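You operate a simulated robot arm through the tools that you are given. There is no shell and no other tool. Be economical: measure what you need, move in short steps, check, and stop when the job is done.

Carry out the task below with a simulated robot arm. There is one attempt and no reset: what you move stays moved.

TASK
Test the purple-band vial and stand it in the tray the display names.
Fine: vial into the tester's well, hood shut, press TEST, hood open again.
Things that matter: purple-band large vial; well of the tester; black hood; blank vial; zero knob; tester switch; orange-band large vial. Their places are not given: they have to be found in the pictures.

It is judged by the outcome, as a careful person would: the job done as asked, and still so three seconds after it is handed in. It fails if anything else is knocked over, pushed out of place, dropped, spilled or broken.

THE ROBOT
A 7-joint arm with a two-finger parallel gripper, fixed in place. Base frame: the origin is at the foot of the arm, x ahead of it, y to its left, z up; the work surface is at about z = 0.005. Lengths are in m, angles in degrees, forces in N, time in s.
With the tool pointing down near the work surface it reaches from about 0.22 to 0.58 m from the base axis. Its first joint turns from -66.0 to 66.0 degrees. Payload 2.5 kg.
Tool frame: the origin (TCP) lies between the finger pads and is the grasp point; the fingertips stand 0.023 m ahead of it; z points along the fingers, y is the line along which they close. The gripper opens to 0.094 m. The fingers are 0.038 m wide and 0.01 m thick; the gripper's body (0.054 by 0.096 m) begins 0.039 m behind the TCP.
Orientation is that of the tool frame in the base frame, as a unit quaternion [w, x, y, z]. With the fingers straight down and closing along the base's y, the tool's x points along the base's -x, its y along +y and its z along -z.

THE INTERFACE
- The arm moves only by the tool send_rows. Its argument "moves" is a list of rows, each a list of 7 numbers: the shift along the tool's x, y, z in mm, then the turn, a rotation vector about the tool's x, y, z in degrees, then the opening, from 0 (shut) to 1 (fully open). In form: [[x, y, z, rx, ry, rz, claw], ...]. A call has 1 to 8 rows; each row shifts and turns the commanded pose from where the row before left it, along the tool's axes as they then stand. A row lasts 0.2 s, in which the tool goes at most 0.05 m and 8.6 degrees; a call with a longer step from one row to the next is refused whole, and so is a gripper value outside its range. A pose out of reach is approached as far as the arm can. The call stops where the force on the tool passes 70 N (or 10 N more than at its start, if that is more) or the arm is blocked; 0.2 s more then pass. The fingers move at their own pace (about 0.108 m/s each) and stop on an object; they squeeze with about 44 N. The grip force told is the motor's: it shows also when the fingers shut on nothing. Time passes only in rows, and 0.2 s behind the last, so rows that do not move let the fingers close. It gives the time, the measured TCP pose, the force on the tool (base axes), the opening and the grip force at its end, in the units of the frame above (readings bear some noise).
- Cameras (640 x 400 px; columns grow to the right, rows downward): "scene" is fixed at [0.0908, -0.402, 0.5269]; the picture's right is [0.96, -0.26, 0.00], its down [-0.19, -0.69, -0.70] and it looks along [0.18, 0.67, -0.72] (base axes); focal length 218 px, centre (320, 200). "wrist" rides on the gripper at [-0.039, 0, -0.044] in the tool frame; the picture's right is [0.00, -1.00, 0.00], its down [0.97, 0.00, -0.24] and it looks along [0.24, 0.00, 0.97] (tool axes); focal length 218 px, centre (320, 200).
- camera(camera): a new picture of that camera. No time passes.
- pixel_to_xyz(camera, pixels): for up to 12 pixels [column, row] of the newest picture of that camera ("zoom" is the newest enlarged one), the place [x, y, z] in the base frame of the surface seen there, good to about 0.002 m. No time passes.
- enlarge(camera, box): a new picture of the part [left, top, right, bottom] of that camera's present view, enlarged. No time passes.
- finish_job(): hands the job in; it is judged then, once.

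Work in short steps. Measure before you move; look again where a grasp or a placing could have gone wrong, and mend it. You have 80 turns and 54 pictures in all, the two below and enlarged ones among them. Open the gripper and draw the arm clear of the work before you hand the job in, unless the task says otherwise; then end with one line.

The tools are called after "Emit:" as name(argument=value, ...) on one line, values as JSON. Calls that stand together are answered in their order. send_rows: Moves the arm, as the interface text tells. Its arguments: {"type":"object","properties":{"moves":{"type":"array"}},"required":["moves"]} The other tools are called the same way: camera (camera) takes a picture; pixel_to_xyz (camera, pixels) gives the place of the surface under pixels of a picture; enlarge (camera, box) takes an enlarged picture of a part of a camera's view; finish_job () hands the job in.

At the start:

```text
t: 0.0
ee_pos: [0.2879, -0.1606, 0.3461]
ee_rot: [0.0, -0.001, 1.0, 0.0]
contact_force: [0.2, 0.6, -0.6]
finger_gap: 0.0939
gripper_force: 0.0
```

scene: 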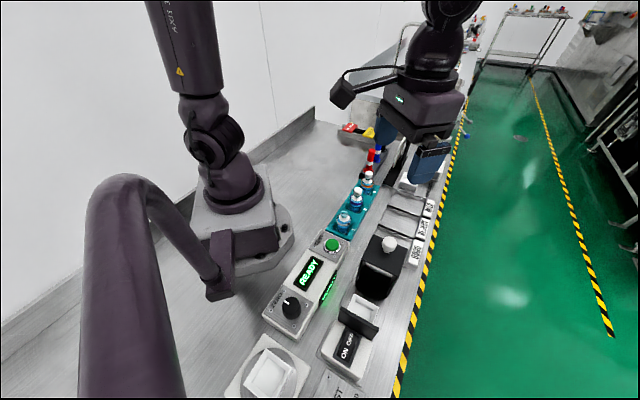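
wrist: 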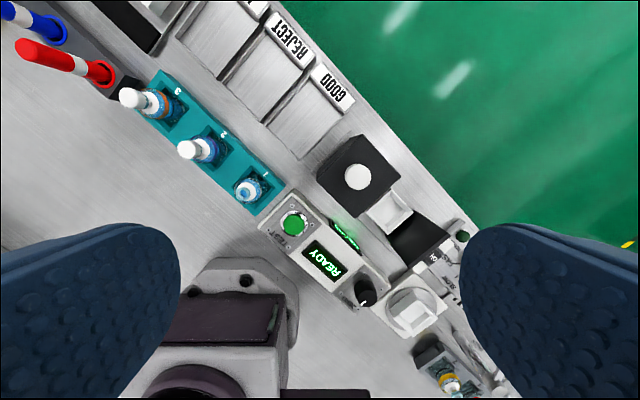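

The display reads READY; three vials are in the teal rack. I look closer at the rack and at the tester.

Emit:
enlarge(camera="wrist", box=[100, 40, 300, 220])

Emit:
enlarge(camera="wrist", box=[260, 120, 500, 400])

Emit:
enlarge(camera="scene", box=[220, 140, 460, 400])

```text
2.22 times, centred on (200, 130) of wrist
```

zoom: 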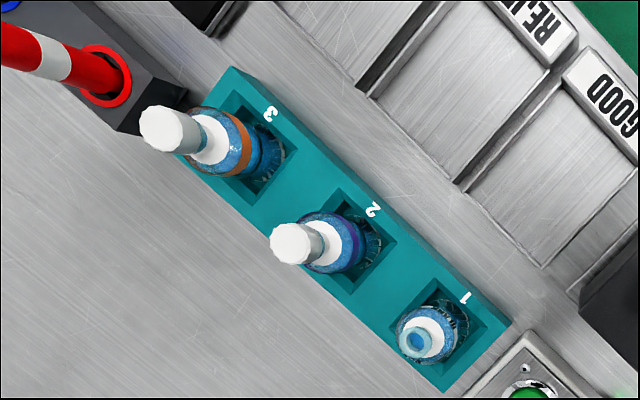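

```text
1.43 times, centred on (380, 260) of wrist
```

zoom: 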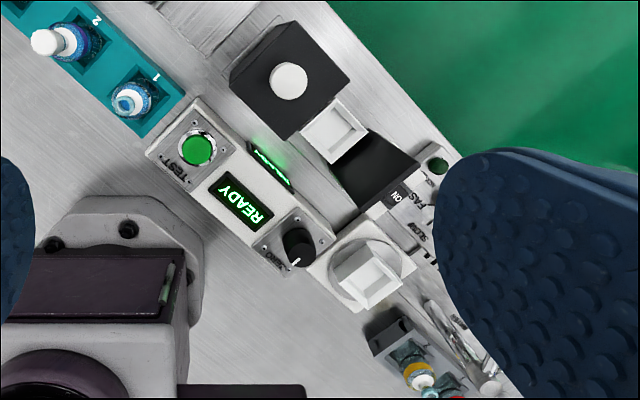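

```text
1.54 times, centred on (340, 270) of scene
```

zoom: 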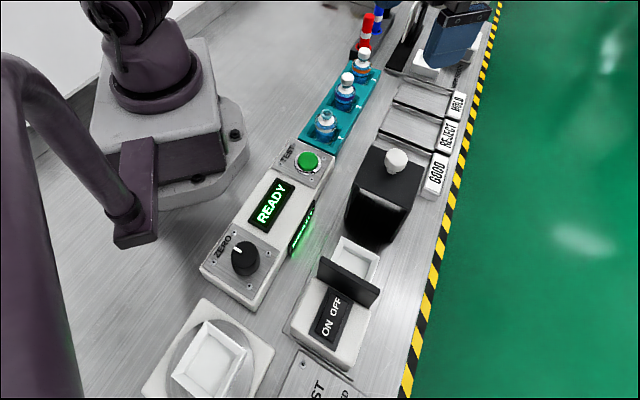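

Purple-band vial stands in rack slot 2. Now I measure the main features in the wrist view.

Emit:
pixel_to_xyz(camera="wrist", pixels=[[188, 150], [208, 150], [222, 146], [358, 176], [372, 150], [330, 175], [390, 210], [425, 240], [293, 224], [325, 258], [440, 160], [270, 180]])

Emit:
pixel_to_xyz(camera="zoom", pixels=[[430, 110], [440, 128], [437, 175], [395, 160], [460, 110], [345, 250], [372, 262], [340, 290], [320, 280], [380, 285], [395, 185], [360, 240]])

```text
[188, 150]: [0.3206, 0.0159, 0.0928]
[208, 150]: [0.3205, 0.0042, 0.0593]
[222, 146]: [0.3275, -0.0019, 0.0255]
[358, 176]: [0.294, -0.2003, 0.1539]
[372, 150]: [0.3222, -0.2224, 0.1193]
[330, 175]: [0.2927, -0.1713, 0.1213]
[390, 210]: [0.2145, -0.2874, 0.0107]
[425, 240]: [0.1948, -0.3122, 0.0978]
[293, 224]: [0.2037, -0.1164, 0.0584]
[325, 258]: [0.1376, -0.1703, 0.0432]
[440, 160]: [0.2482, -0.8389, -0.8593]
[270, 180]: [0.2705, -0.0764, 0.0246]
```

```text
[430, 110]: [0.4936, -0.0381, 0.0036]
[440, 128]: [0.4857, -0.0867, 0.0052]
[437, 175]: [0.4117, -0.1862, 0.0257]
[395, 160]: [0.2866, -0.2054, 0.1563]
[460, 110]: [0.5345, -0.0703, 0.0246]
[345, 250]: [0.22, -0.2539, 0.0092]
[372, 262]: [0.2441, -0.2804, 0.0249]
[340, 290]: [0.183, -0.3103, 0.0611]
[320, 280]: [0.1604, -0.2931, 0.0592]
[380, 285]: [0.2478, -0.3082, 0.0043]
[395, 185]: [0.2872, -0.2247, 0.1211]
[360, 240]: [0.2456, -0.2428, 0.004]
```

I need a better look at the area around the hood and the white recess; I move the hand to above it.

Emit:
send_rows(moves=[[0, -40, 0, 0, 0, 0, 1], [0, -40, 0, 0, 0, 0, 1], [0, -20, 0, 0, 0, 0, 1]])

Emit:
camera(camera="wrist")

Emit:
enlarge(camera="wrist", box=[220, 130, 380, 290])

Emit:
enlarge(camera="scene", box=[300, 220, 420, 400])

```text
t: 0.8
ee_pos: [0.2883, -0.2596, 0.3451]
ee_rot: [0.0, 0.0, 1.0, 0.001]
contact_force: [-0.7, 0.6, 0.7]
finger_gap: 0.0942
gripper_force: 0.0
```

```text
48 pictures are left
```

wrist: 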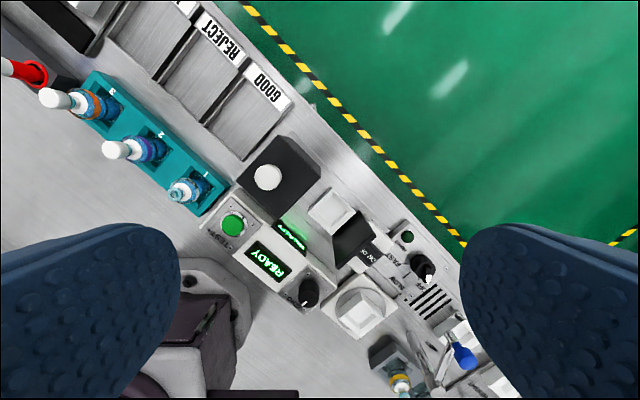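

```text
2.50 times, centred on (300, 210) of wrist
```

zoom: 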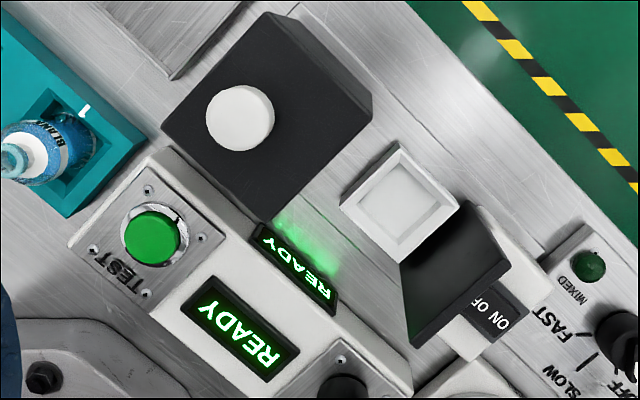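

```text
2.22 times, centred on (360, 310) of scene
```

zoom: 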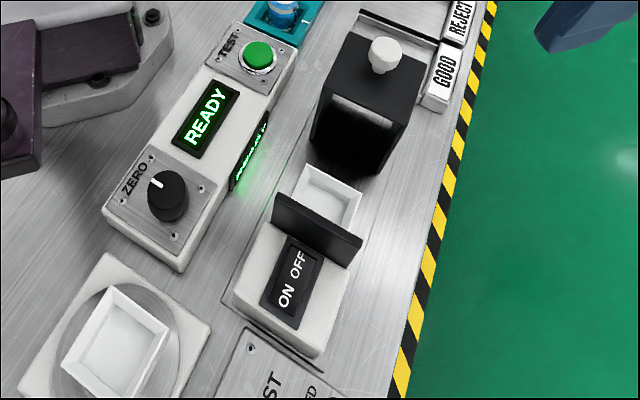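

Hood is a box open toward the black end plate, sliding over the white square well; knob on top. I measure well corners, hood, knob, vials.

Emit:
pixel_to_xyz(camera="wrist", pixels=[[331, 189], [354, 212], [333, 233], [310, 212], [331, 211], [268, 178], [279, 139], [318, 176], [284, 213], [245, 182], [232, 225], [301, 241]])

Emit:
enlarge(camera="wrist", box=[30, 60, 250, 220])

```text
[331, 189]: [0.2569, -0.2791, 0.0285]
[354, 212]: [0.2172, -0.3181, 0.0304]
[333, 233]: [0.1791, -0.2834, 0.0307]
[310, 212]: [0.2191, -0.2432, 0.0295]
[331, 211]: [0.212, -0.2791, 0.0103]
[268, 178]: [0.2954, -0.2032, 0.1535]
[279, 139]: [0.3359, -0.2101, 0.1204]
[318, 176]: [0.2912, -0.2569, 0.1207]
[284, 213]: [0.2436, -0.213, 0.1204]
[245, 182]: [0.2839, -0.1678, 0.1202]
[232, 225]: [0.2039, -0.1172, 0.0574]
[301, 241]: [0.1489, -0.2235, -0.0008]
```

```text
2.50 times, centred on (140, 140) of wrist
```

zoom: 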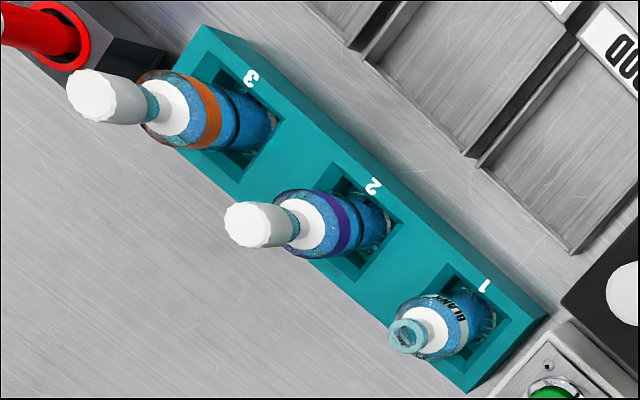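

Emit:
pixel_to_xyz(camera="zoom", pixels=[[250, 225], [290, 222], [312, 228], [340, 222], [310, 190], [310, 255], [375, 225], [90, 95], [405, 335], [440, 330], [400, 230], [350, 270]])

Emit:
enlarge(camera="scene", box=[320, 140, 440, 240])

```text
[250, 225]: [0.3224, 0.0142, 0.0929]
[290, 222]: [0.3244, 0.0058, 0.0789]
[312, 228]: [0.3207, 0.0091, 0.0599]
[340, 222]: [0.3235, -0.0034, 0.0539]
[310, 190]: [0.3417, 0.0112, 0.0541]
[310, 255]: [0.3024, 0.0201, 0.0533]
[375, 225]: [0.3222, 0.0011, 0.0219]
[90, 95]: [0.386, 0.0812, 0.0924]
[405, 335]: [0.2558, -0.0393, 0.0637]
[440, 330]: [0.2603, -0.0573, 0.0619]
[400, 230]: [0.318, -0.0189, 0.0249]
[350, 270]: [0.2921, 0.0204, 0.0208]
```

```text
4.00 times, centred on (380, 190) of scene
```

zoom: 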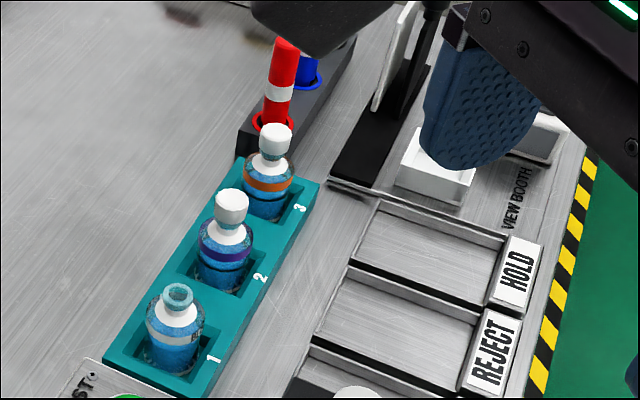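

Vial 2 centre ≈ (0.322, 0.012), body about 40 mm wide up to z≈0.055, cap top 0.093. The row runs at about 46°; I go above the vial and yaw the hand so that the fingers close across the row.

Emit:
send_rows(moves=[[-7, 45, 0, 0, 0, 0, 1], [-7, 45, 0, 0, 0, 0, 1], [-7, 45, 0, 0, 0, 0, 1], [-7, 45, 0, 0, 0, 0, 1], [-3, 45, 0, 0, 0, 0, 1], [-3, 46, 0, 0, 0, 0, 1]])

Emit:
send_rows(moves=[[0, 0, 0, 0, 0, -7.7, 1], [0, 0, 0, 0, 0, -7.7, 1], [0, 0, 0, 0, 0, -7.7, 1], [0, 0, 0, 0, 0, -7.7, 1], [0, 0, 0, 0, 0, -7.6, 1], [0, 0, 0, 0, 0, -7.6, 1], [0, 0, 50, 0, 0, 0, 1], [0, 0, 50, 0, 0, 0, 1]])

Emit:
camera(camera="wrist")

```text
t: 2.2
ee_pos: [0.3212, 0.0122, 0.3457]
ee_rot: [0.0, 0.001, 1.0, 0.001]
contact_force: [0.0, -0.2, -0.2]
finger_gap: 0.094
gripper_force: 0.0
```

```text
t: 4.0
ee_pos: [0.3217, 0.0115, 0.2443]
ee_rot: [0.001, -0.39, 0.921, 0.001]
contact_force: [0.7, 0.6, -0.6]
finger_gap: 0.0941
gripper_force: 0.0
```

```text
43 pictures are left
```

wrist: 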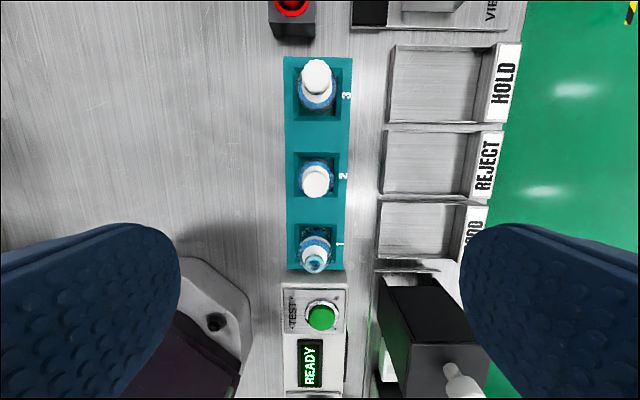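

The row is now aligned with the picture. I refine the vial centre from cap (316,180) and tray and button positions too.

Emit:
enlarge(camera="wrist", box=[270, 130, 370, 230])

Emit:
pixel_to_xyz(camera="wrist", pixels=[[316, 182], [298, 174], [333, 174], [321, 317], [430, 82], [395, 84], [468, 84], [430, 160], [430, 228], [316, 350], [307, 180], [325, 180]])

```text
4.00 times, centred on (320, 180) of wrist
```

zoom: 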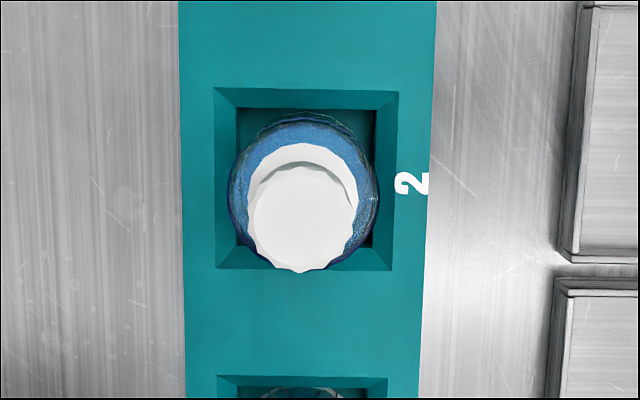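

```text
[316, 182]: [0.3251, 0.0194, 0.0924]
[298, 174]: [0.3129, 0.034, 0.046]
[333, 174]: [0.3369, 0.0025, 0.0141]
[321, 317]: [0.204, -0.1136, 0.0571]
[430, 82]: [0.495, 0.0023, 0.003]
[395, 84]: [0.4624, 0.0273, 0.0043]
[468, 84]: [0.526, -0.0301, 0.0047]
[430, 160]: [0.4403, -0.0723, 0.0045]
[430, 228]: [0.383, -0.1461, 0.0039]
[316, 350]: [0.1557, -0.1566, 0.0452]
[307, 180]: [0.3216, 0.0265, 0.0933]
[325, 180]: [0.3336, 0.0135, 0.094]
```

Vial is at about tool offset (-6, +3.4) mm. I align and descend with the fingers straddling the vial, to TCP z ≈ 0.060.

Emit:
send_rows(moves=[[-5.9, 3.4, 0, 0, 0, 0, 0.85], [0, 0, 45, 0, 0, 0, 0.85], [0, 0, 45, 0, 0, 0, 0.85], [0, 0, 40, 0, 0, 0, 0.85], [0, 0, 34, 0, 0, 0, 0.85], [0, 0, 20, 0, 0, 0, 0.85]])

Emit:
camera(camera="wrist")

Emit:
enlarge(camera="scene", box=[310, 100, 450, 240])

```text
t: 5.4
ee_pos: [0.323, 0.0178, 0.0608]
ee_rot: [0.001, -0.391, 0.921, 0.0]
contact_force: [-0.5, -0.8, -1.3]
finger_gap: 0.08
gripper_force: 0.0
```

```text
41 pictures are left
```

wrist: 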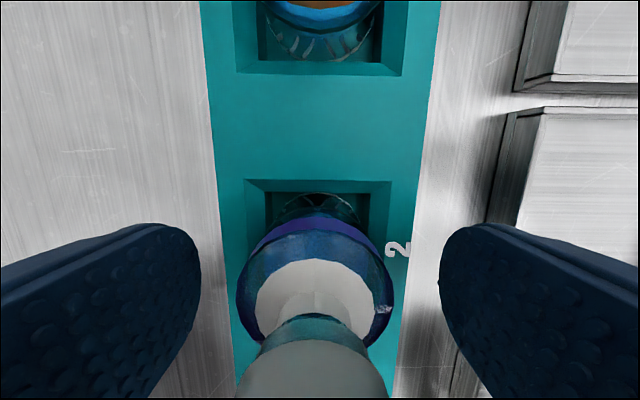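

```text
2.86 times, centred on (380, 170) of scene
```

zoom: 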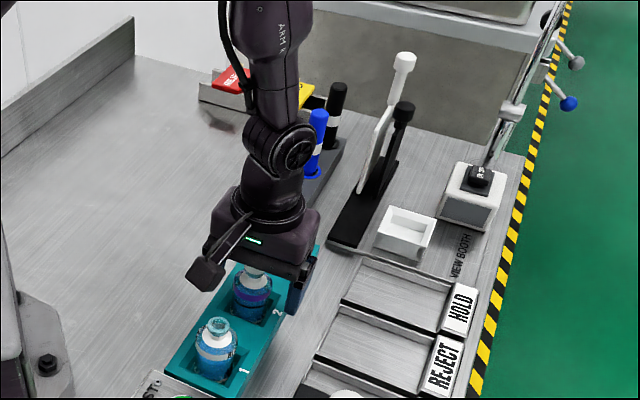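

The hand has a black box sticking out on its +x side; I measure how low it hangs before I plan the placing.

Emit:
pixel_to_xyz(camera="zoom", pixels=[[205, 272], [200, 288], [215, 285], [190, 268], [222, 262], [235, 240], [280, 250], [250, 215]])

Emit:
send_rows(moves=[[0, 0, 0, 0, 0, 0, 0.2], [0, 0, 0, 0, 0, 0, 0.2], [0, 0, 0, 0, 0, 0, 0.2]])

```text
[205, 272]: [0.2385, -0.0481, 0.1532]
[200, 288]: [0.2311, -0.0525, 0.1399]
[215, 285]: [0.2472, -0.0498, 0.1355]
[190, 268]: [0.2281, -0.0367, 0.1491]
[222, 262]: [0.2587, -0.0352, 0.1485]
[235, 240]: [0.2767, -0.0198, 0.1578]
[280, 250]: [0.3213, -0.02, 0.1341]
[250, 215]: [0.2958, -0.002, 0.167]
```

```text
t: 6.2
ee_pos: [0.3229, 0.017, 0.0617]
ee_rot: [0.0, -0.391, 0.92, 0.001]
contact_force: [0.6, 0.4, 0.2]
finger_gap: 0.0385
gripper_force: 43.7
```

Vial gripped at 38.5 mm. I lift it straight up and check.

Emit:
send_rows(moves=[[0, 0, -20, 0, 0, 0, 0.2], [0, 0, -45, 0, 0, 0, 0.2], [0, 0, -45, 0, 0, 0, 0.2], [0, 0, -45, 0, 0, 0, 0.2], [0, 0, -45, 0, 0, 0, 0.2]])

Emit:
camera(camera="scene")

```text
t: 7.4
ee_pos: [0.3221, 0.0169, 0.2626]
ee_rot: [0.0, -0.391, 0.92, 0.0]
contact_force: [-0.4, 0.4, -0.6]
finger_gap: 0.0386
gripper_force: 43.8
```

```text
39 pictures are left
```

scene: 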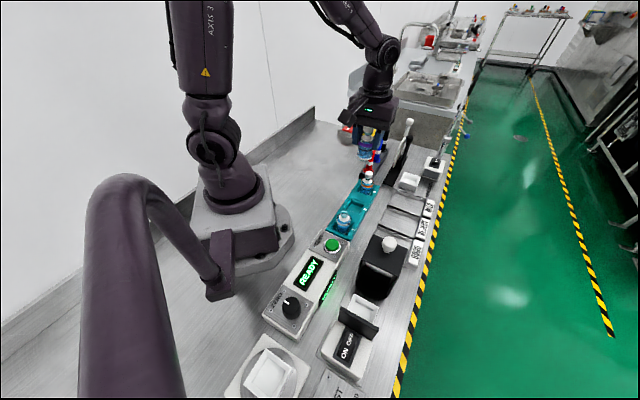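

The vial is held. Before carrying it over I check where the big dark pipe at the left is.

Emit:
pixel_to_xyz(camera="scene", pixels=[[125, 190], [180, 210], [120, 300], [140, 380], [205, 270], [364, 158], [363, 150]])

Emit:
send_rows(moves=[[36, -16.5, 0, 0, 0, 0, 0.2], [36, -16.5, 0, 0, 0, 0, 0.2], [36, -16.5, 0, 0, 0, 0, 0.2], [36, -16.5, 0, 0, 0, 0, 0.2]])

Emit:
camera(camera="wrist")

```text
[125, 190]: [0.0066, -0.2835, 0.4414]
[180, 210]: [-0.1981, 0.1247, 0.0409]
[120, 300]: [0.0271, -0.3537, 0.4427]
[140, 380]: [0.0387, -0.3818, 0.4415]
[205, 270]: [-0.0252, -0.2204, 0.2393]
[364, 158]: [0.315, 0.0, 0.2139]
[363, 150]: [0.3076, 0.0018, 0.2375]
```

```text
t: 8.4
ee_pos: [0.2705, -0.1299, 0.262]
ee_rot: [0.0, -0.392, 0.92, 0.0]
contact_force: [0.1, 0.0, -0.2]
finger_gap: 0.0386
gripper_force: 44.5
```

```text
38 pictures are left
```

wrist: 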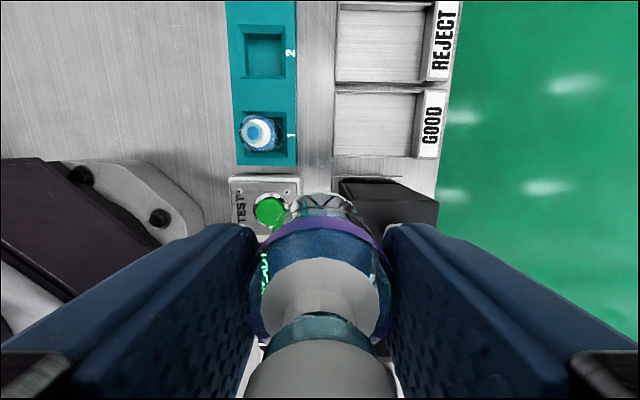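

Emit:
send_rows(moves=[[36.3, -16.8, 0, 0, 0, 0, 0.2], [36.3, -16.8, 0, 0, 0, 0, 0.2], [36.3, -16.8, 0, 0, 0, 0, 0.2], [36.2, -16.9, 0, 0, 0, 0, 0.2], [0, 0, 45, 0, 0, 0, 0.2], [0, 0, 45, 0, 0, 0, 0.2]])

Emit:
camera(camera="scene")

Emit:
camera(camera="wrist")

```text
t: 9.8
ee_pos: [0.2201, -0.2812, 0.1726]
ee_rot: [0.0, -0.39, 0.921, -0.001]
contact_force: [1.0, 0.7, -1.4]
finger_gap: 0.0385
gripper_force: 43.7
```

```text
37 pictures are left
```

scene: 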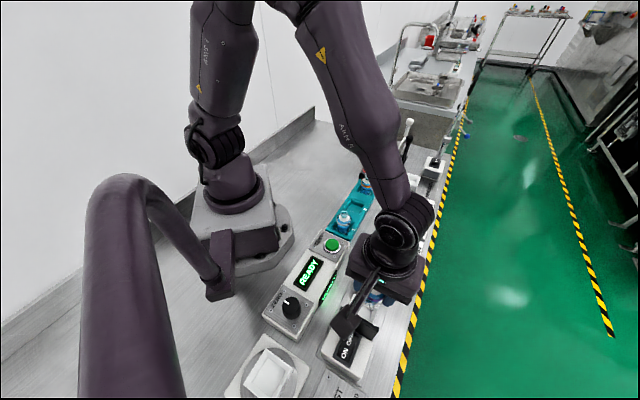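

```text
36 pictures are left
```

wrist: 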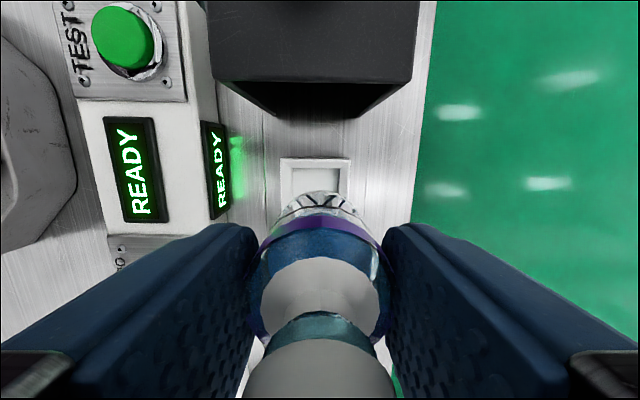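

The well's far rim shows at columns 281–350, row 158; I measure it to centre the vial.

Emit:
enlarge(camera="wrist", box=[260, 130, 370, 230])

Emit:
pixel_to_xyz(camera="wrist", pixels=[[282, 160], [348, 160], [316, 160], [282, 185], [349, 185], [292, 170], [340, 170], [307, 185]])

```text
4.00 times, centred on (315, 180) of wrist
```

zoom: 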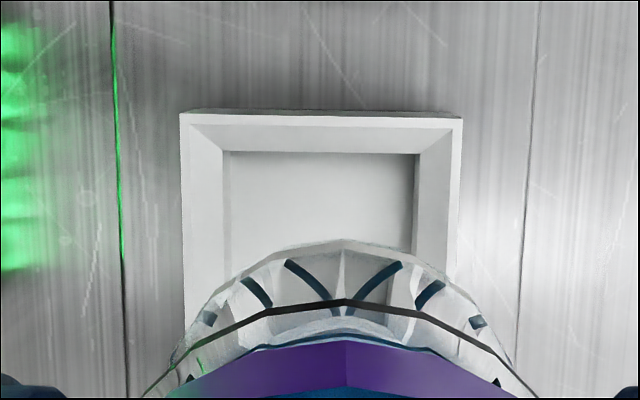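

```text
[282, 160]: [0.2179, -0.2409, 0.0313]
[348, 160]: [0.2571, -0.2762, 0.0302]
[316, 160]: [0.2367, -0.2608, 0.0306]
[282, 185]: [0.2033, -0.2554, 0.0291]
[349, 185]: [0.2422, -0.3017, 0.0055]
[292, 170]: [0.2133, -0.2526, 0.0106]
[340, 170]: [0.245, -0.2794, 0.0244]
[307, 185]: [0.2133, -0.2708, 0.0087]
```

The well centre is at tool offset (-2.3, +3.5) mm. I correct and lower to just above the floor.

Emit:
send_rows(moves=[[-2.3, 3.5, 0, 0, 0, 0, 0.2], [0, 0, 40, 0, 0, 0, 0.2], [0, 0, 35, 0, 0, 0, 0.2], [0, 0, 20, 0, 0, 0, 0.2], [0, 0, 10, 0, 0, 0, 0.2]])

Emit:
camera(camera="wrist")

```text
t: 11.0
ee_pos: [0.2162, -0.2772, 0.066]
ee_rot: [0.0, -0.39, 0.921, 0.0]
contact_force: [-2.4, 1.5, 8.1]
finger_gap: 0.0384
gripper_force: 43.9
```

```text
34 pictures are left
```

wrist: 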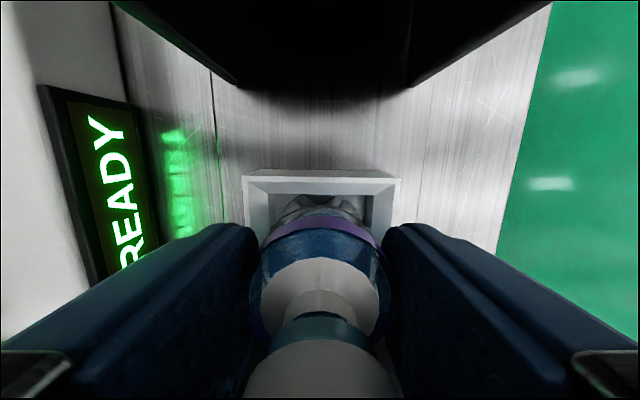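

Emit:
enlarge(camera="wrist", box=[230, 150, 420, 270])

Emit:
enlarge(camera="scene", box=[320, 220, 430, 360])

```text
3.33 times, centred on (325, 210) of wrist
```

zoom: 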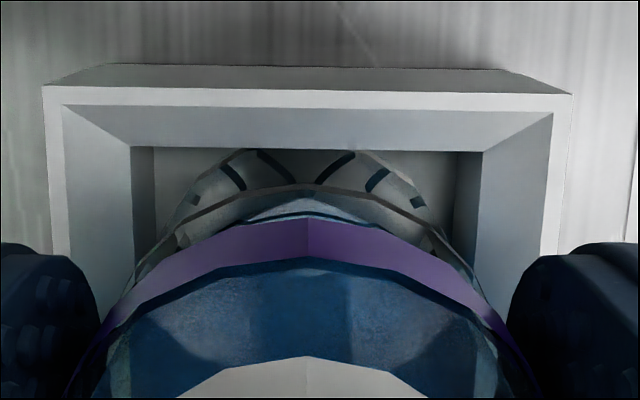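

```text
2.86 times, centred on (375, 290) of scene
```

zoom: 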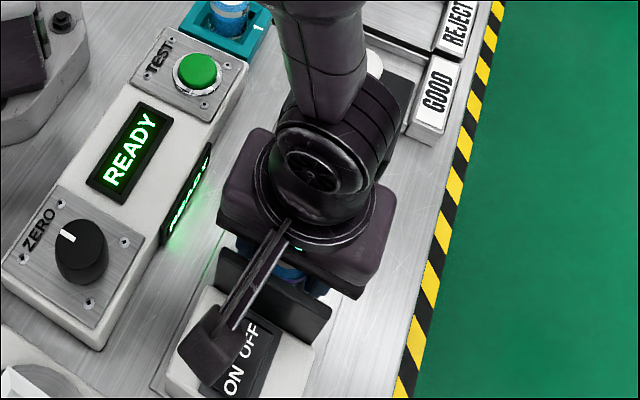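

The vial looks centred within the well and 8 N upward suggests floor contact. I lower in tiny steps to check.

Emit:
send_rows(moves=[[0, 0, 1, 0, 0, 0, 0.2], [0, 0, 0, 0, 0, 0, 0.2]])

```text
t: 11.6
ee_pos: [0.2165, -0.2786, 0.0675]
ee_rot: [0.0, -0.39, 0.921, 0.001]
contact_force: [-7.9, 6.4, 32.7]
finger_gap: 0.0383
gripper_force: 44.1
```

Upward force rose to 33 N with 10 N sideways. I raise a little and measure the vial's bottom edge against the well.

Emit:
send_rows(moves=[[0, 0, -2, 0, 0, 0, 0.2], [0, 0, 0, 0, 0, 0, 0.2]])

Emit:
enlarge(camera="wrist", box=[240, 160, 400, 260])

Emit:
pixel_to_xyz(camera="zoom", pixels=[[150, 190], [470, 190], [240, 175], [310, 175], [380, 185], [200, 210], [430, 210], [300, 130], [120, 200], [500, 200], [300, 192], [310, 215]])

```text
t: 12.2
ee_pos: [0.2173, -0.278, 0.0672]
ee_rot: [0.001, -0.391, 0.92, 0.0]
contact_force: [-0.4, -0.1, -0.7]
finger_gap: 0.0383
gripper_force: 44.1
```

```text
4.00 times, centred on (320, 210) of wrist
```

zoom: 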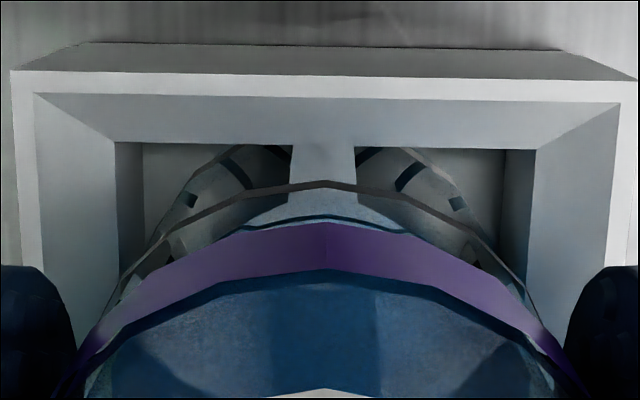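

```text
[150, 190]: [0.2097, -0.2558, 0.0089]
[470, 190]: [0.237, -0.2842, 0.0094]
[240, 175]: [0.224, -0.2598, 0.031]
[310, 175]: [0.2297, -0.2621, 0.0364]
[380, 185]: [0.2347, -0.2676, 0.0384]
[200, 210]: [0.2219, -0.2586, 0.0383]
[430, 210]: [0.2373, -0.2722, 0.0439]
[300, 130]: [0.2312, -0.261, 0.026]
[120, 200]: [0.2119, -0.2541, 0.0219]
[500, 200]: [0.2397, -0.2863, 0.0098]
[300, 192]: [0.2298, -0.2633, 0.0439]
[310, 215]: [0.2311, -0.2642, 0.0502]
```

Well chamfer edge suggests the vial is ~2.5 mm off toward the hood; I also want to know the rack slot's floor height, to know where floor contact should be.

Emit:
enlarge(camera="scene", box=[320, 160, 390, 240])

Emit:
pixel_to_xyz(camera="scene", pixels=[[356, 201], [354, 202], [359, 201], [358, 204], [353, 199], [361, 197], [357, 198]])

```text
5.00 times, centred on (355, 200) of scene
```

zoom: 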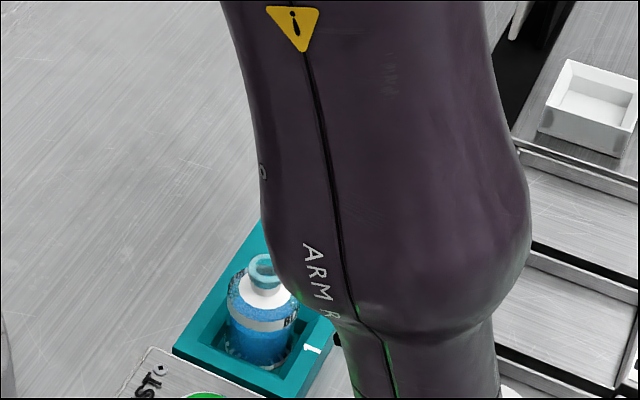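

```text
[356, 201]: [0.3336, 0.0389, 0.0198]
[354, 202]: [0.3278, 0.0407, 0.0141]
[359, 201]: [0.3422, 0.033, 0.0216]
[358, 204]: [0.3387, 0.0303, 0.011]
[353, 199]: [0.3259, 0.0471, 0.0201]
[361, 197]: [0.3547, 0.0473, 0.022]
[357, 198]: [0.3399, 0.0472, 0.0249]
```

I shift 2.5 mm away from the hood and lower again; contact at the same height will mean the floor.

Emit:
send_rows(moves=[[2.5, 0, 0, 0, 0, 0, 0.2], [0, 0, 1.5, 0, 0, 0, 0.2], [0, 0, 0, 0, 0, 0, 0.2]])

```text
t: 13.0
ee_pos: [0.2146, -0.2805, 0.0686]
ee_rot: [0.0, -0.391, 0.92, 0.001]
contact_force: [-4.4, 5.3, 20.3]
finger_gap: 0.0383
gripper_force: 44.3
```

Contact force unchanged by the x shift, so likely the floor; the sideways 7 N along +y makes me test a +1.5 mm y shift also.

Emit:
send_rows(moves=[[0, 0, -2, 0, 0, 0, 0.2], [0, 1.5, 0, 0, 0, 0, 0.2], [0, 0, 2, 0, 0, 0, 0.2], [0, 0, 0, 0, 0, 0, 0.2]])

Emit:
enlarge(camera="wrist", box=[240, 160, 400, 260])

```text
t: 14.0
ee_pos: [0.2149, -0.278, 0.0677]
ee_rot: [0.001, -0.391, 0.92, 0.0]
contact_force: [-1.7, 3.6, 13.2]
finger_gap: 0.0381
gripper_force: 43.8
```

```text
4.00 times, centred on (320, 210) of wrist
```

zoom: 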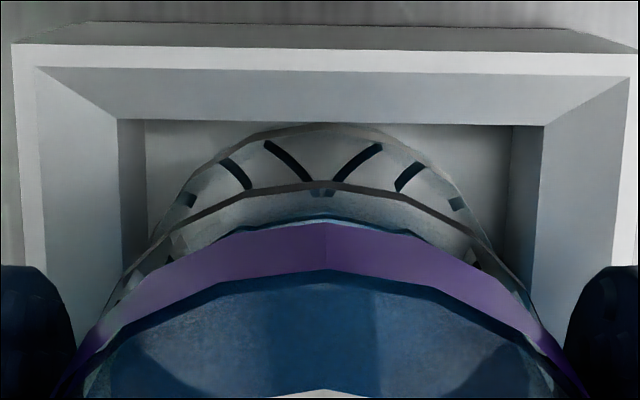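

The bottom ring now stands clearly inside the square opening, on its floor. I release gently.

Emit:
send_rows(moves=[[0, 0, -0.5, 0, 0, 0, 0.45], [0, 0, 0, 0, 0, 0, 0.7], [0, 0, 0, 0, 0, 0, 0.75]])

Emit:
camera(camera="wrist")

```text
t: 14.8
ee_pos: [0.216, -0.2788, 0.0677]
ee_rot: [0.0, -0.391, 0.92, 0.001]
contact_force: [0.3, 0.1, 0.5]
finger_gap: 0.0705
gripper_force: 0.0
```

```text
28 pictures are left
```

wrist: 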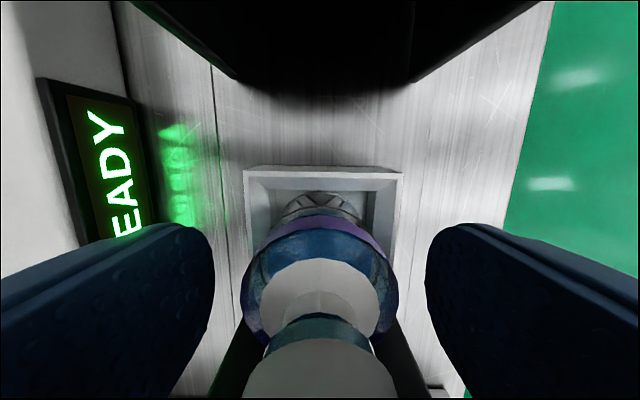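

The vial stands free in the well. I rise clear and go above the hood's knob.

Emit:
send_rows(moves=[[0, 0, -45, 0, 0, 0, 0.75], [0, 0, -45, 0, 0, 0, 0.75], [0, 0, -45, 0, 0, 0, 0.75], [0, 0, -45, 0, 0, 0, 0.75], [-45, 0, 0, 0, 0, 0, 0.75], [-45, 0, 0, 0, 0, 0, 0.75]])

Emit:
camera(camera="wrist")

Emit:
camera(camera="scene")

```text
t: 16.2
ee_pos: [0.2777, -0.2149, 0.2474]
ee_rot: [0.0, -0.39, 0.921, 0.0]
contact_force: [0.0, -0.4, 0.0]
finger_gap: 0.0702
gripper_force: 0.0
```

```text
27 pictures are left
```

wrist: 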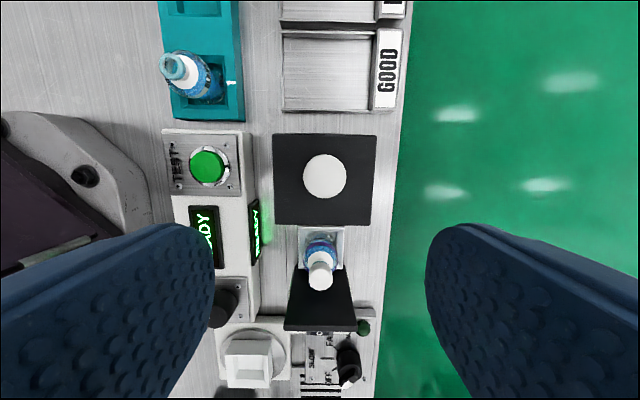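

```text
26 pictures are left
```

scene: 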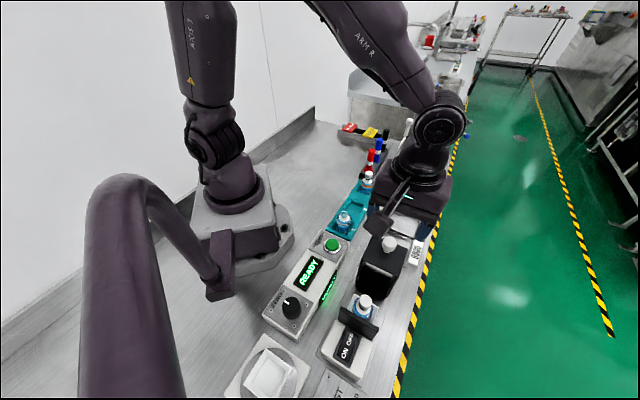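

Knob at (324,177) is at tool offset (-20, -2.8) mm, ~27 mm wide. I centre, descend to TCP z≈0.15 and grip it.

Emit:
send_rows(moves=[[-20, -2.8, 0, 0, 0, 0, 0.75], [0, 0, 45, 0, 0, 0, 0.75], [0, 0, 40, 0, 0, 0, 0.75], [0, 0, 11, 0, 0, 0, 0.75], [0, 0, 0, 0, 0, 0, 0.2], [0, 0, 0, 0, 0, 0, 0.1], [0, 0, 0, 0, 0, 0, 0.1]])

Emit:
camera(camera="wrist")

```text
t: 17.8
ee_pos: [0.2918, -0.2023, 0.1508]
ee_rot: [0.0, -0.391, 0.921, 0.001]
contact_force: [-1.7, 2.8, -5.7]
finger_gap: 0.0275
gripper_force: 45.0
```

```text
25 pictures are left
```

wrist: 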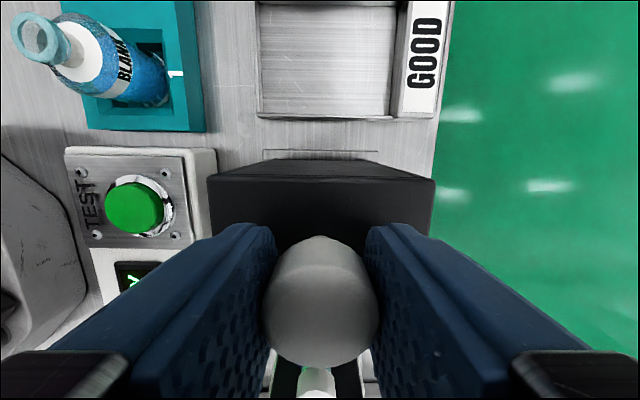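

Knob held at 27.5 mm. I slide the hood toward the plate, a first short stretch.

Emit:
send_rows(moves=[[5, 0, 0, 0, 0, 0, 0.1], [8, 0, 0, 0, 0, 0, 0.1], [8, 0, 0, 0, 0, 0, 0.1], [8, 0, 0, 0, 0, 0, 0.1]])

Emit:
enlarge(camera="scene", box=[300, 200, 440, 360])

```text
t: 18.8
ee_pos: [0.2727, -0.2221, 0.1497]
ee_rot: [0.0, -0.391, 0.921, 0.0]
contact_force: [-2.7, 3.2, -15.3]
finger_gap: 0.0276
gripper_force: 45.6
```

```text
2.50 times, centred on (370, 280) of scene
```

zoom: 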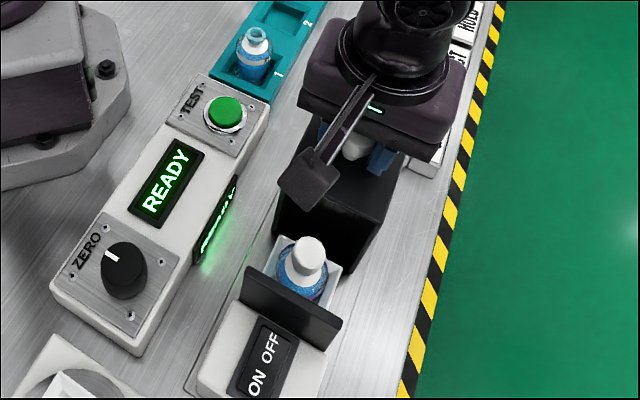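

Sliding fine (28 mm so far); there is a little upward pull on the knob, so I lower 0.5 mm and go on.

Emit:
send_rows(moves=[[8, 0, 0.5, 0, 0, 0, 0.1], [9, 0, 0, 0, 0, 0, 0.1], [9, 0, 0, 0, 0, 0, 0.1], [9, 0, 0, 0, 0, 0, 0.1]])

Emit:
send_rows(moves=[[8, 0, 0, 0, 0, 0, 0.1], [8, 0, 0, 0, 0, 0, 0.1], [4, 0, 0, 0, 0, 0, 0.1]])

Emit:
enlarge(camera="scene", box=[300, 200, 440, 360])

```text
t: 19.8
ee_pos: [0.2476, -0.2471, 0.1501]
ee_rot: [-0.001, -0.391, 0.92, 0.002]
contact_force: [-18.7, 19.9, 20.7]
finger_gap: 0.0278
gripper_force: 44.4
```

```text
t: 20.6
ee_pos: [0.234, -0.2615, 0.1508]
ee_rot: [-0.001, -0.391, 0.921, 0.002]
contact_force: [-18.7, 20.0, 26.1]
finger_gap: 0.0277
gripper_force: 44.8
```

```text
2.50 times, centred on (370, 280) of scene
```

zoom: 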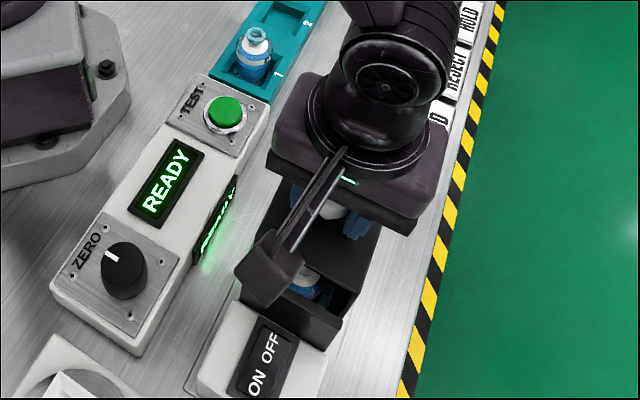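

There is 27 N of side load along +y and 26 N pressing; I relieve both (+1 mm y, 0.8 mm up) and continue.

Emit:
send_rows(moves=[[0, 1, -0.8, 0, 0, 0, 0.1], [5, 0.1, 0, 0, 0, 0, 0.1]])

Emit:
send_rows(moves=[[4, 0.1, 0, 0, 0, 0, 0.1], [4, 0.1, 0, 0, 0, 0, 0.1]])

Emit:
enlarge(camera="scene", box=[300, 200, 440, 360])

```text
t: 21.2
ee_pos: [0.2303, -0.2655, 0.15]
ee_rot: [0.0, -0.39, 0.921, 0.001]
contact_force: [-4.7, 5.6, -13.9]
finger_gap: 0.0275
gripper_force: 45.0
```

```text
t: 21.8
ee_pos: [0.2256, -0.2694, 0.1511]
ee_rot: [0.0, -0.391, 0.92, 0.001]
contact_force: [-0.7, -1.0, -39.4]
finger_gap: 0.0275
gripper_force: 45.2
```

```text
2.50 times, centred on (370, 280) of scene
```

zoom: 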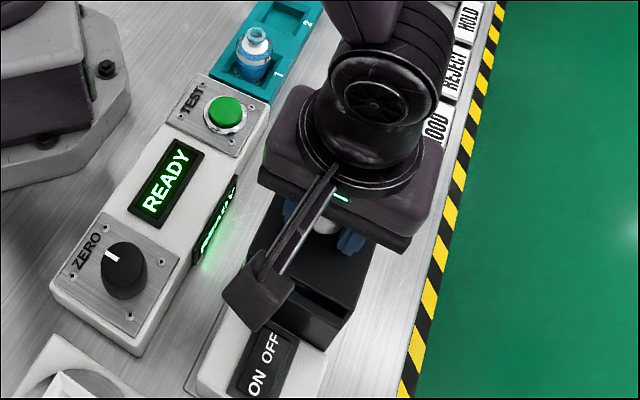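

Nearly shut; downward pull is 39 N, so I lower 1 mm and press on in small steps until it meets the plate.

Emit:
send_rows(moves=[[0, 0, 1.0, 0, 0, 0, 0.1], [3, 0, 0, 0, 0, 0, 0.1]])

Emit:
send_rows(moves=[[2, 0, 0, 0, 0, 0, 0.1], [0, 0, 0, 0, 0, 0, 0.1]])

Emit:
enlarge(camera="scene", box=[320, 230, 420, 350])

```text
t: 22.4
ee_pos: [0.2232, -0.2732, 0.1496]
ee_rot: [0.0, -0.39, 0.921, 0.002]
contact_force: [-2.9, 4.1, -24.8]
finger_gap: 0.0277
gripper_force: 45.3
```

```text
t: 23.0
ee_pos: [0.2216, -0.2727, 0.1505]
ee_rot: [0.001, -0.391, 0.92, 0.0]
contact_force: [0.4, 13.9, -14.8]
finger_gap: 0.0274
gripper_force: 44.8
```

```text
3.33 times, centred on (370, 290) of scene
```

zoom: 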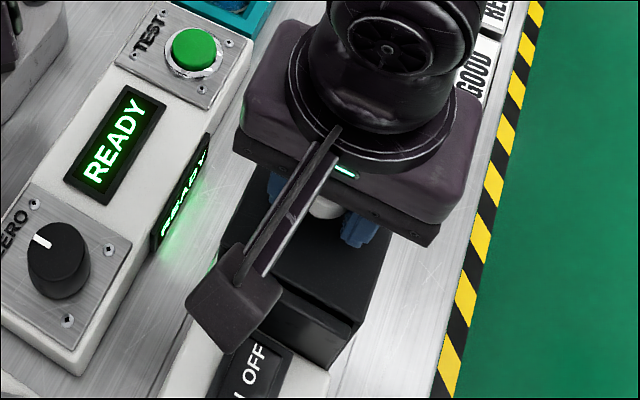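

Resistance along x has appeared (10 N). One more millimetre to confirm the stop, then I let go and rise to look.

Emit:
send_rows(moves=[[1, 0, 0, 0, 0, 0, 0.1], [0, 0, 0, 0, 0, 0, 0.1]])

Emit:
send_rows(moves=[[-1, 0, 0, 0, 0, 0, 0.4], [0, 0, 0, 0, 0, 0, 0.6], [0, 0, 0, 0, 0, 0, 0.6], [0, 0, -40, 0, 0, 0, 0.6], [0, 0, -40, 0, 0, 0, 0.6], [-45, 0, 0, 0, 0, 0, 0.6], [-45, 20, 0, 0, 0, 0, 0.3], [0, 20, 0, 0, 0, 0, 0]])

Emit:
camera(camera="wrist")

Emit:
enlarge(camera="scene", box=[320, 230, 420, 350])

```text
t: 23.6
ee_pos: [0.221, -0.2737, 0.1507]
ee_rot: [0.001, -0.392, 0.92, 0.002]
contact_force: [7.2, 26.1, 0.4]
finger_gap: 0.0274
gripper_force: 45.5
```

```text
t: 25.4
ee_pos: [0.2554, -0.1798, 0.2301]
ee_rot: [0.0, -0.389, 0.921, 0.0]
contact_force: [-0.8, 0.2, -1.0]
finger_gap: 0.0
gripper_force: 41.9
```

```text
20 pictures are left
```

wrist: 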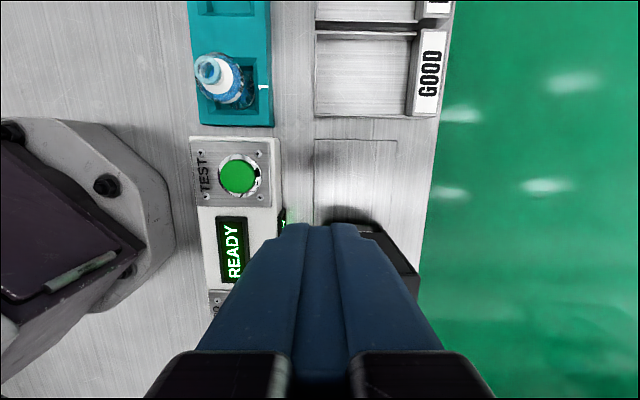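

```text
3.33 times, centred on (370, 290) of scene
```

zoom: 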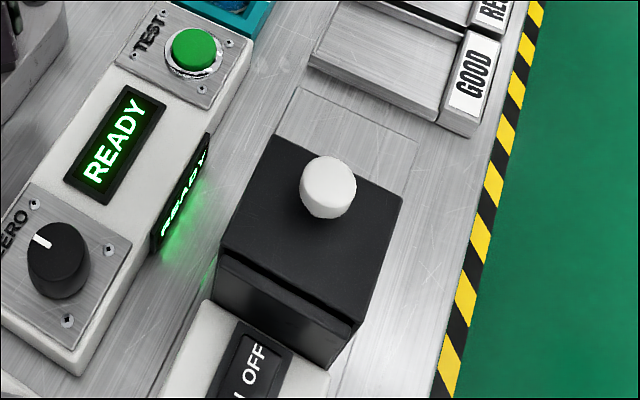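

The hood is shut against the plate. TEST button is at tool offset (-10.5, +81.7) mm, top z≈0.058; I go above it with the fingers shut.

Emit:
send_rows(moves=[[-5, 41, 0, 0, 0, 0, 0], [-5.5, 40.7, 0, 0, 0, 0, 0], [0, 0, 45, 0, 0, 0, 0], [0, 0, 45, 0, 0, 0, 0], [0, 0, 45, 0, 0, 0, 0]])

Emit:
enlarge(camera="scene", box=[280, 190, 400, 310])

```text
t: 26.6
ee_pos: [0.2027, -0.1168, 0.0954]
ee_rot: [0.0, -0.391, 0.92, 0.0]
contact_force: [-0.7, -0.4, -0.6]
finger_gap: 0.0001
gripper_force: 42.7
```

```text
3.33 times, centred on (340, 250) of scene
```

zoom: 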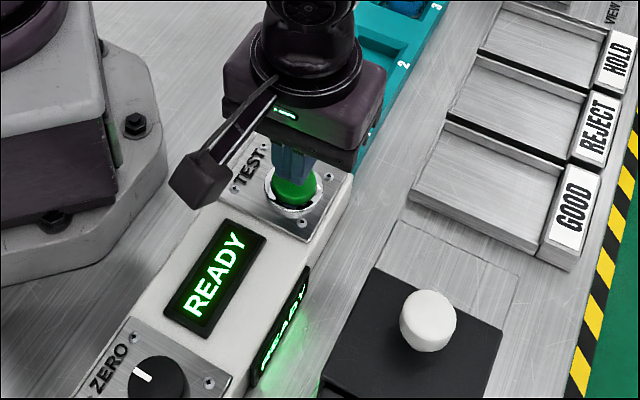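

Fingers are over the button. I press down slowly.

Emit:
send_rows(moves=[[0, 0, 8, 0, 0, 0, 0], [0, 0, 3, 0, 0, 0, 0], [0, 0, 2, 0, 0, 0, 0], [0, 0, 2, 0, 0, 0, 0]])

```text
t: 27.6
ee_pos: [0.2032, -0.1182, 0.0803]
ee_rot: [0.0, -0.391, 0.921, -0.001]
contact_force: [-0.5, -0.3, 0.6]
finger_gap: 0.0001
gripper_force: 42.5
```

Emit:
send_rows(moves=[[0, 0, 1.5, 0, 0, 0, 0], [0, 0, 1.5, 0, 0, 0, 0]])

```text
t: 28.2
ee_pos: [0.2033, -0.1178, 0.0775]
ee_rot: [0.0, -0.391, 0.92, 0.0]
contact_force: [-1.2, -0.9, 3.4]
finger_gap: 0.0
gripper_force: 42.5
```

Contact begins (3.4 N). I push a bit further and look at the display.

Emit:
send_rows(moves=[[0, 0, 1.5, 0, 0, 0, 0], [0, 0, 1, 0, 0, 0, 0]])

Emit:
enlarge(camera="scene", box=[280, 190, 400, 310])

```text
t: 28.8
ee_pos: [0.2036, -0.118, 0.0759]
ee_rot: [0.0, -0.391, 0.921, 0.001]
contact_force: [-3.0, -0.8, 17.5]
finger_gap: 0.0001
gripper_force: 42.6
```

```text
3.33 times, centred on (340, 250) of scene
```

zoom: 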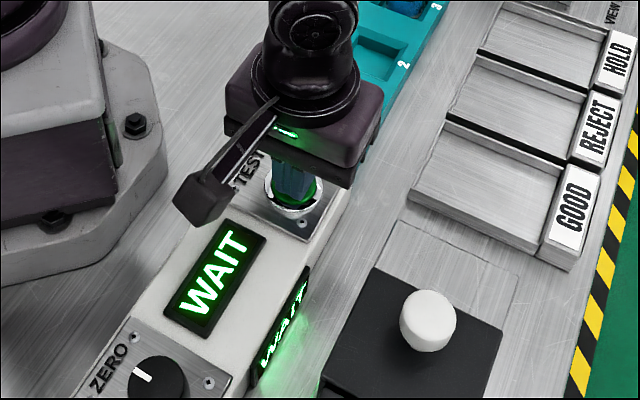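

The display says WAIT. I lift off and return above the knob while waiting.

Emit:
send_rows(moves=[[0, 0, -45, 0, 0, 0, 0], [0, 0, -45, 0, 0, 0, 0], [0, 0, -45, 0, 0, 0, 0], [0, 0, -19, 0, 0, 0, 0.3], [25, -30, 0, 0, 0, 0, 0.6], [25, -30, 0, 0, 0, 0, 0.6], [25, -30, 0, 0, 0, 0, 0.7], [25, -31.7, 0, 0, 0, 0, 0.7]])

Emit:
camera(camera="wrist")

Emit:
enlarge(camera="scene", box=[260, 200, 420, 340])

```text
t: 30.6
ee_pos: [0.2219, -0.2731, 0.2287]
ee_rot: [0.0, -0.391, 0.921, 0.001]
contact_force: [0.0, -0.5, 0.1]
finger_gap: 0.0658
gripper_force: 0.0
```

```text
16 pictures are left
```

wrist: 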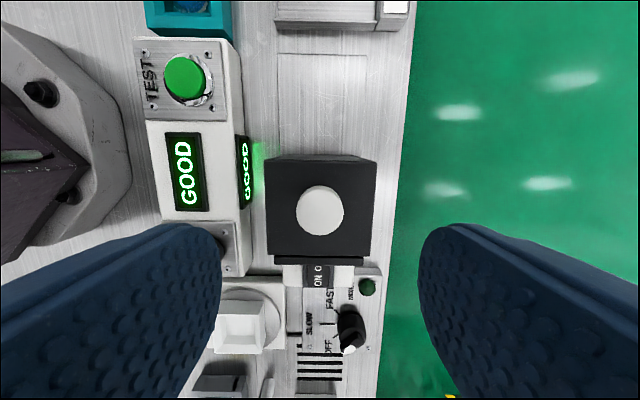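

```text
2.86 times, centred on (340, 270) of scene
```

zoom: 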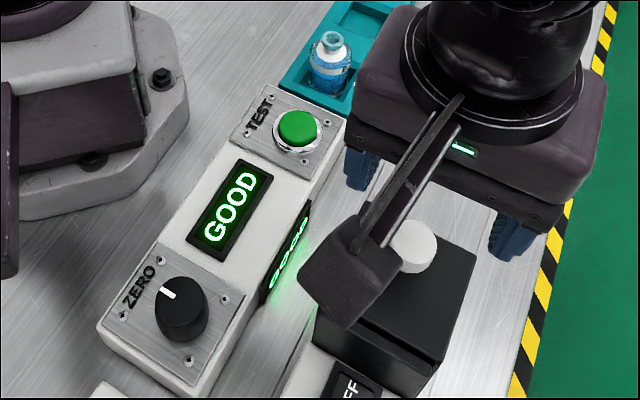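

The display says GOOD. I descend on the knob again and grip it.

Emit:
send_rows(moves=[[-1, 0, 40, 0, 0, 0, 0.7], [0, 0, 38, 0, 0, 0, 0.7], [0, 0, 0, 0, 0, 0, 0.2], [0, 0, 0, 0, 0, 0, 0.1], [0, 0, 0, 0, 0, 0, 0.1]])

Emit:
send_rows(moves=[[-5, 0, 0, 0, 0, 0, 0.1], [-8, 0, 0, 0, 0, 0, 0.1], [-8, 0, 0, 0, 0, 0, 0.1]])

```text
t: 31.8
ee_pos: [0.2221, -0.2728, 0.1497]
ee_rot: [-0.001, -0.391, 0.921, 0.0]
contact_force: [-6.4, 5.7, -0.3]
finger_gap: 0.0274
gripper_force: 45.2
```

```text
t: 32.6
ee_pos: [0.238, -0.2571, 0.1506]
ee_rot: [-0.001, -0.39, 0.921, -0.001]
contact_force: [-0.7, -0.2, -12.7]
finger_gap: 0.0275
gripper_force: 44.7
```

Emit:
send_rows(moves=[[-9, -0.1, 0.3, 0, 0, 0, 0.1], [-9, -0.1, 0, 0, 0, 0, 0.1], [-9, -0.1, 0, 0, 0, 0, 0.1], [-9, -0.1, 0, 0, 0, 0, 0.1]])

Emit:
send_rows(moves=[[-9, -0.1, 0, 0, 0, 0, 0.1], [-9, -0.1, 0, 0, 0, 0, 0.1], [-9, -0.1, 0, 0, 0, 0, 0.1], [-9, -0.1, 0, 0, 0, 0, 0.1]])

Emit:
send_rows(moves=[[-3, 0, 0, 0, 0, 0, 0.1], [0, 0, 0, 0, 0, 0, 0.1]])

```text
t: 33.6
ee_pos: [0.262, -0.2318, 0.1507]
ee_rot: [0.0, -0.39, 0.921, 0.0]
contact_force: [-1.0, -0.3, 4.5]
finger_gap: 0.0274
gripper_force: 44.9
```

```text
t: 34.6
ee_pos: [0.287, -0.207, 0.1505]
ee_rot: [0.001, -0.39, 0.921, -0.001]
contact_force: [-0.1, -0.6, 10.8]
finger_gap: 0.0275
gripper_force: 44.6
```

```text
t: 35.2
ee_pos: [0.2896, -0.204, 0.1512]
ee_rot: [0.0, -0.391, 0.92, -0.001]
contact_force: [4.6, -3.8, 11.5]
finger_gap: 0.0275
gripper_force: 45.4
```

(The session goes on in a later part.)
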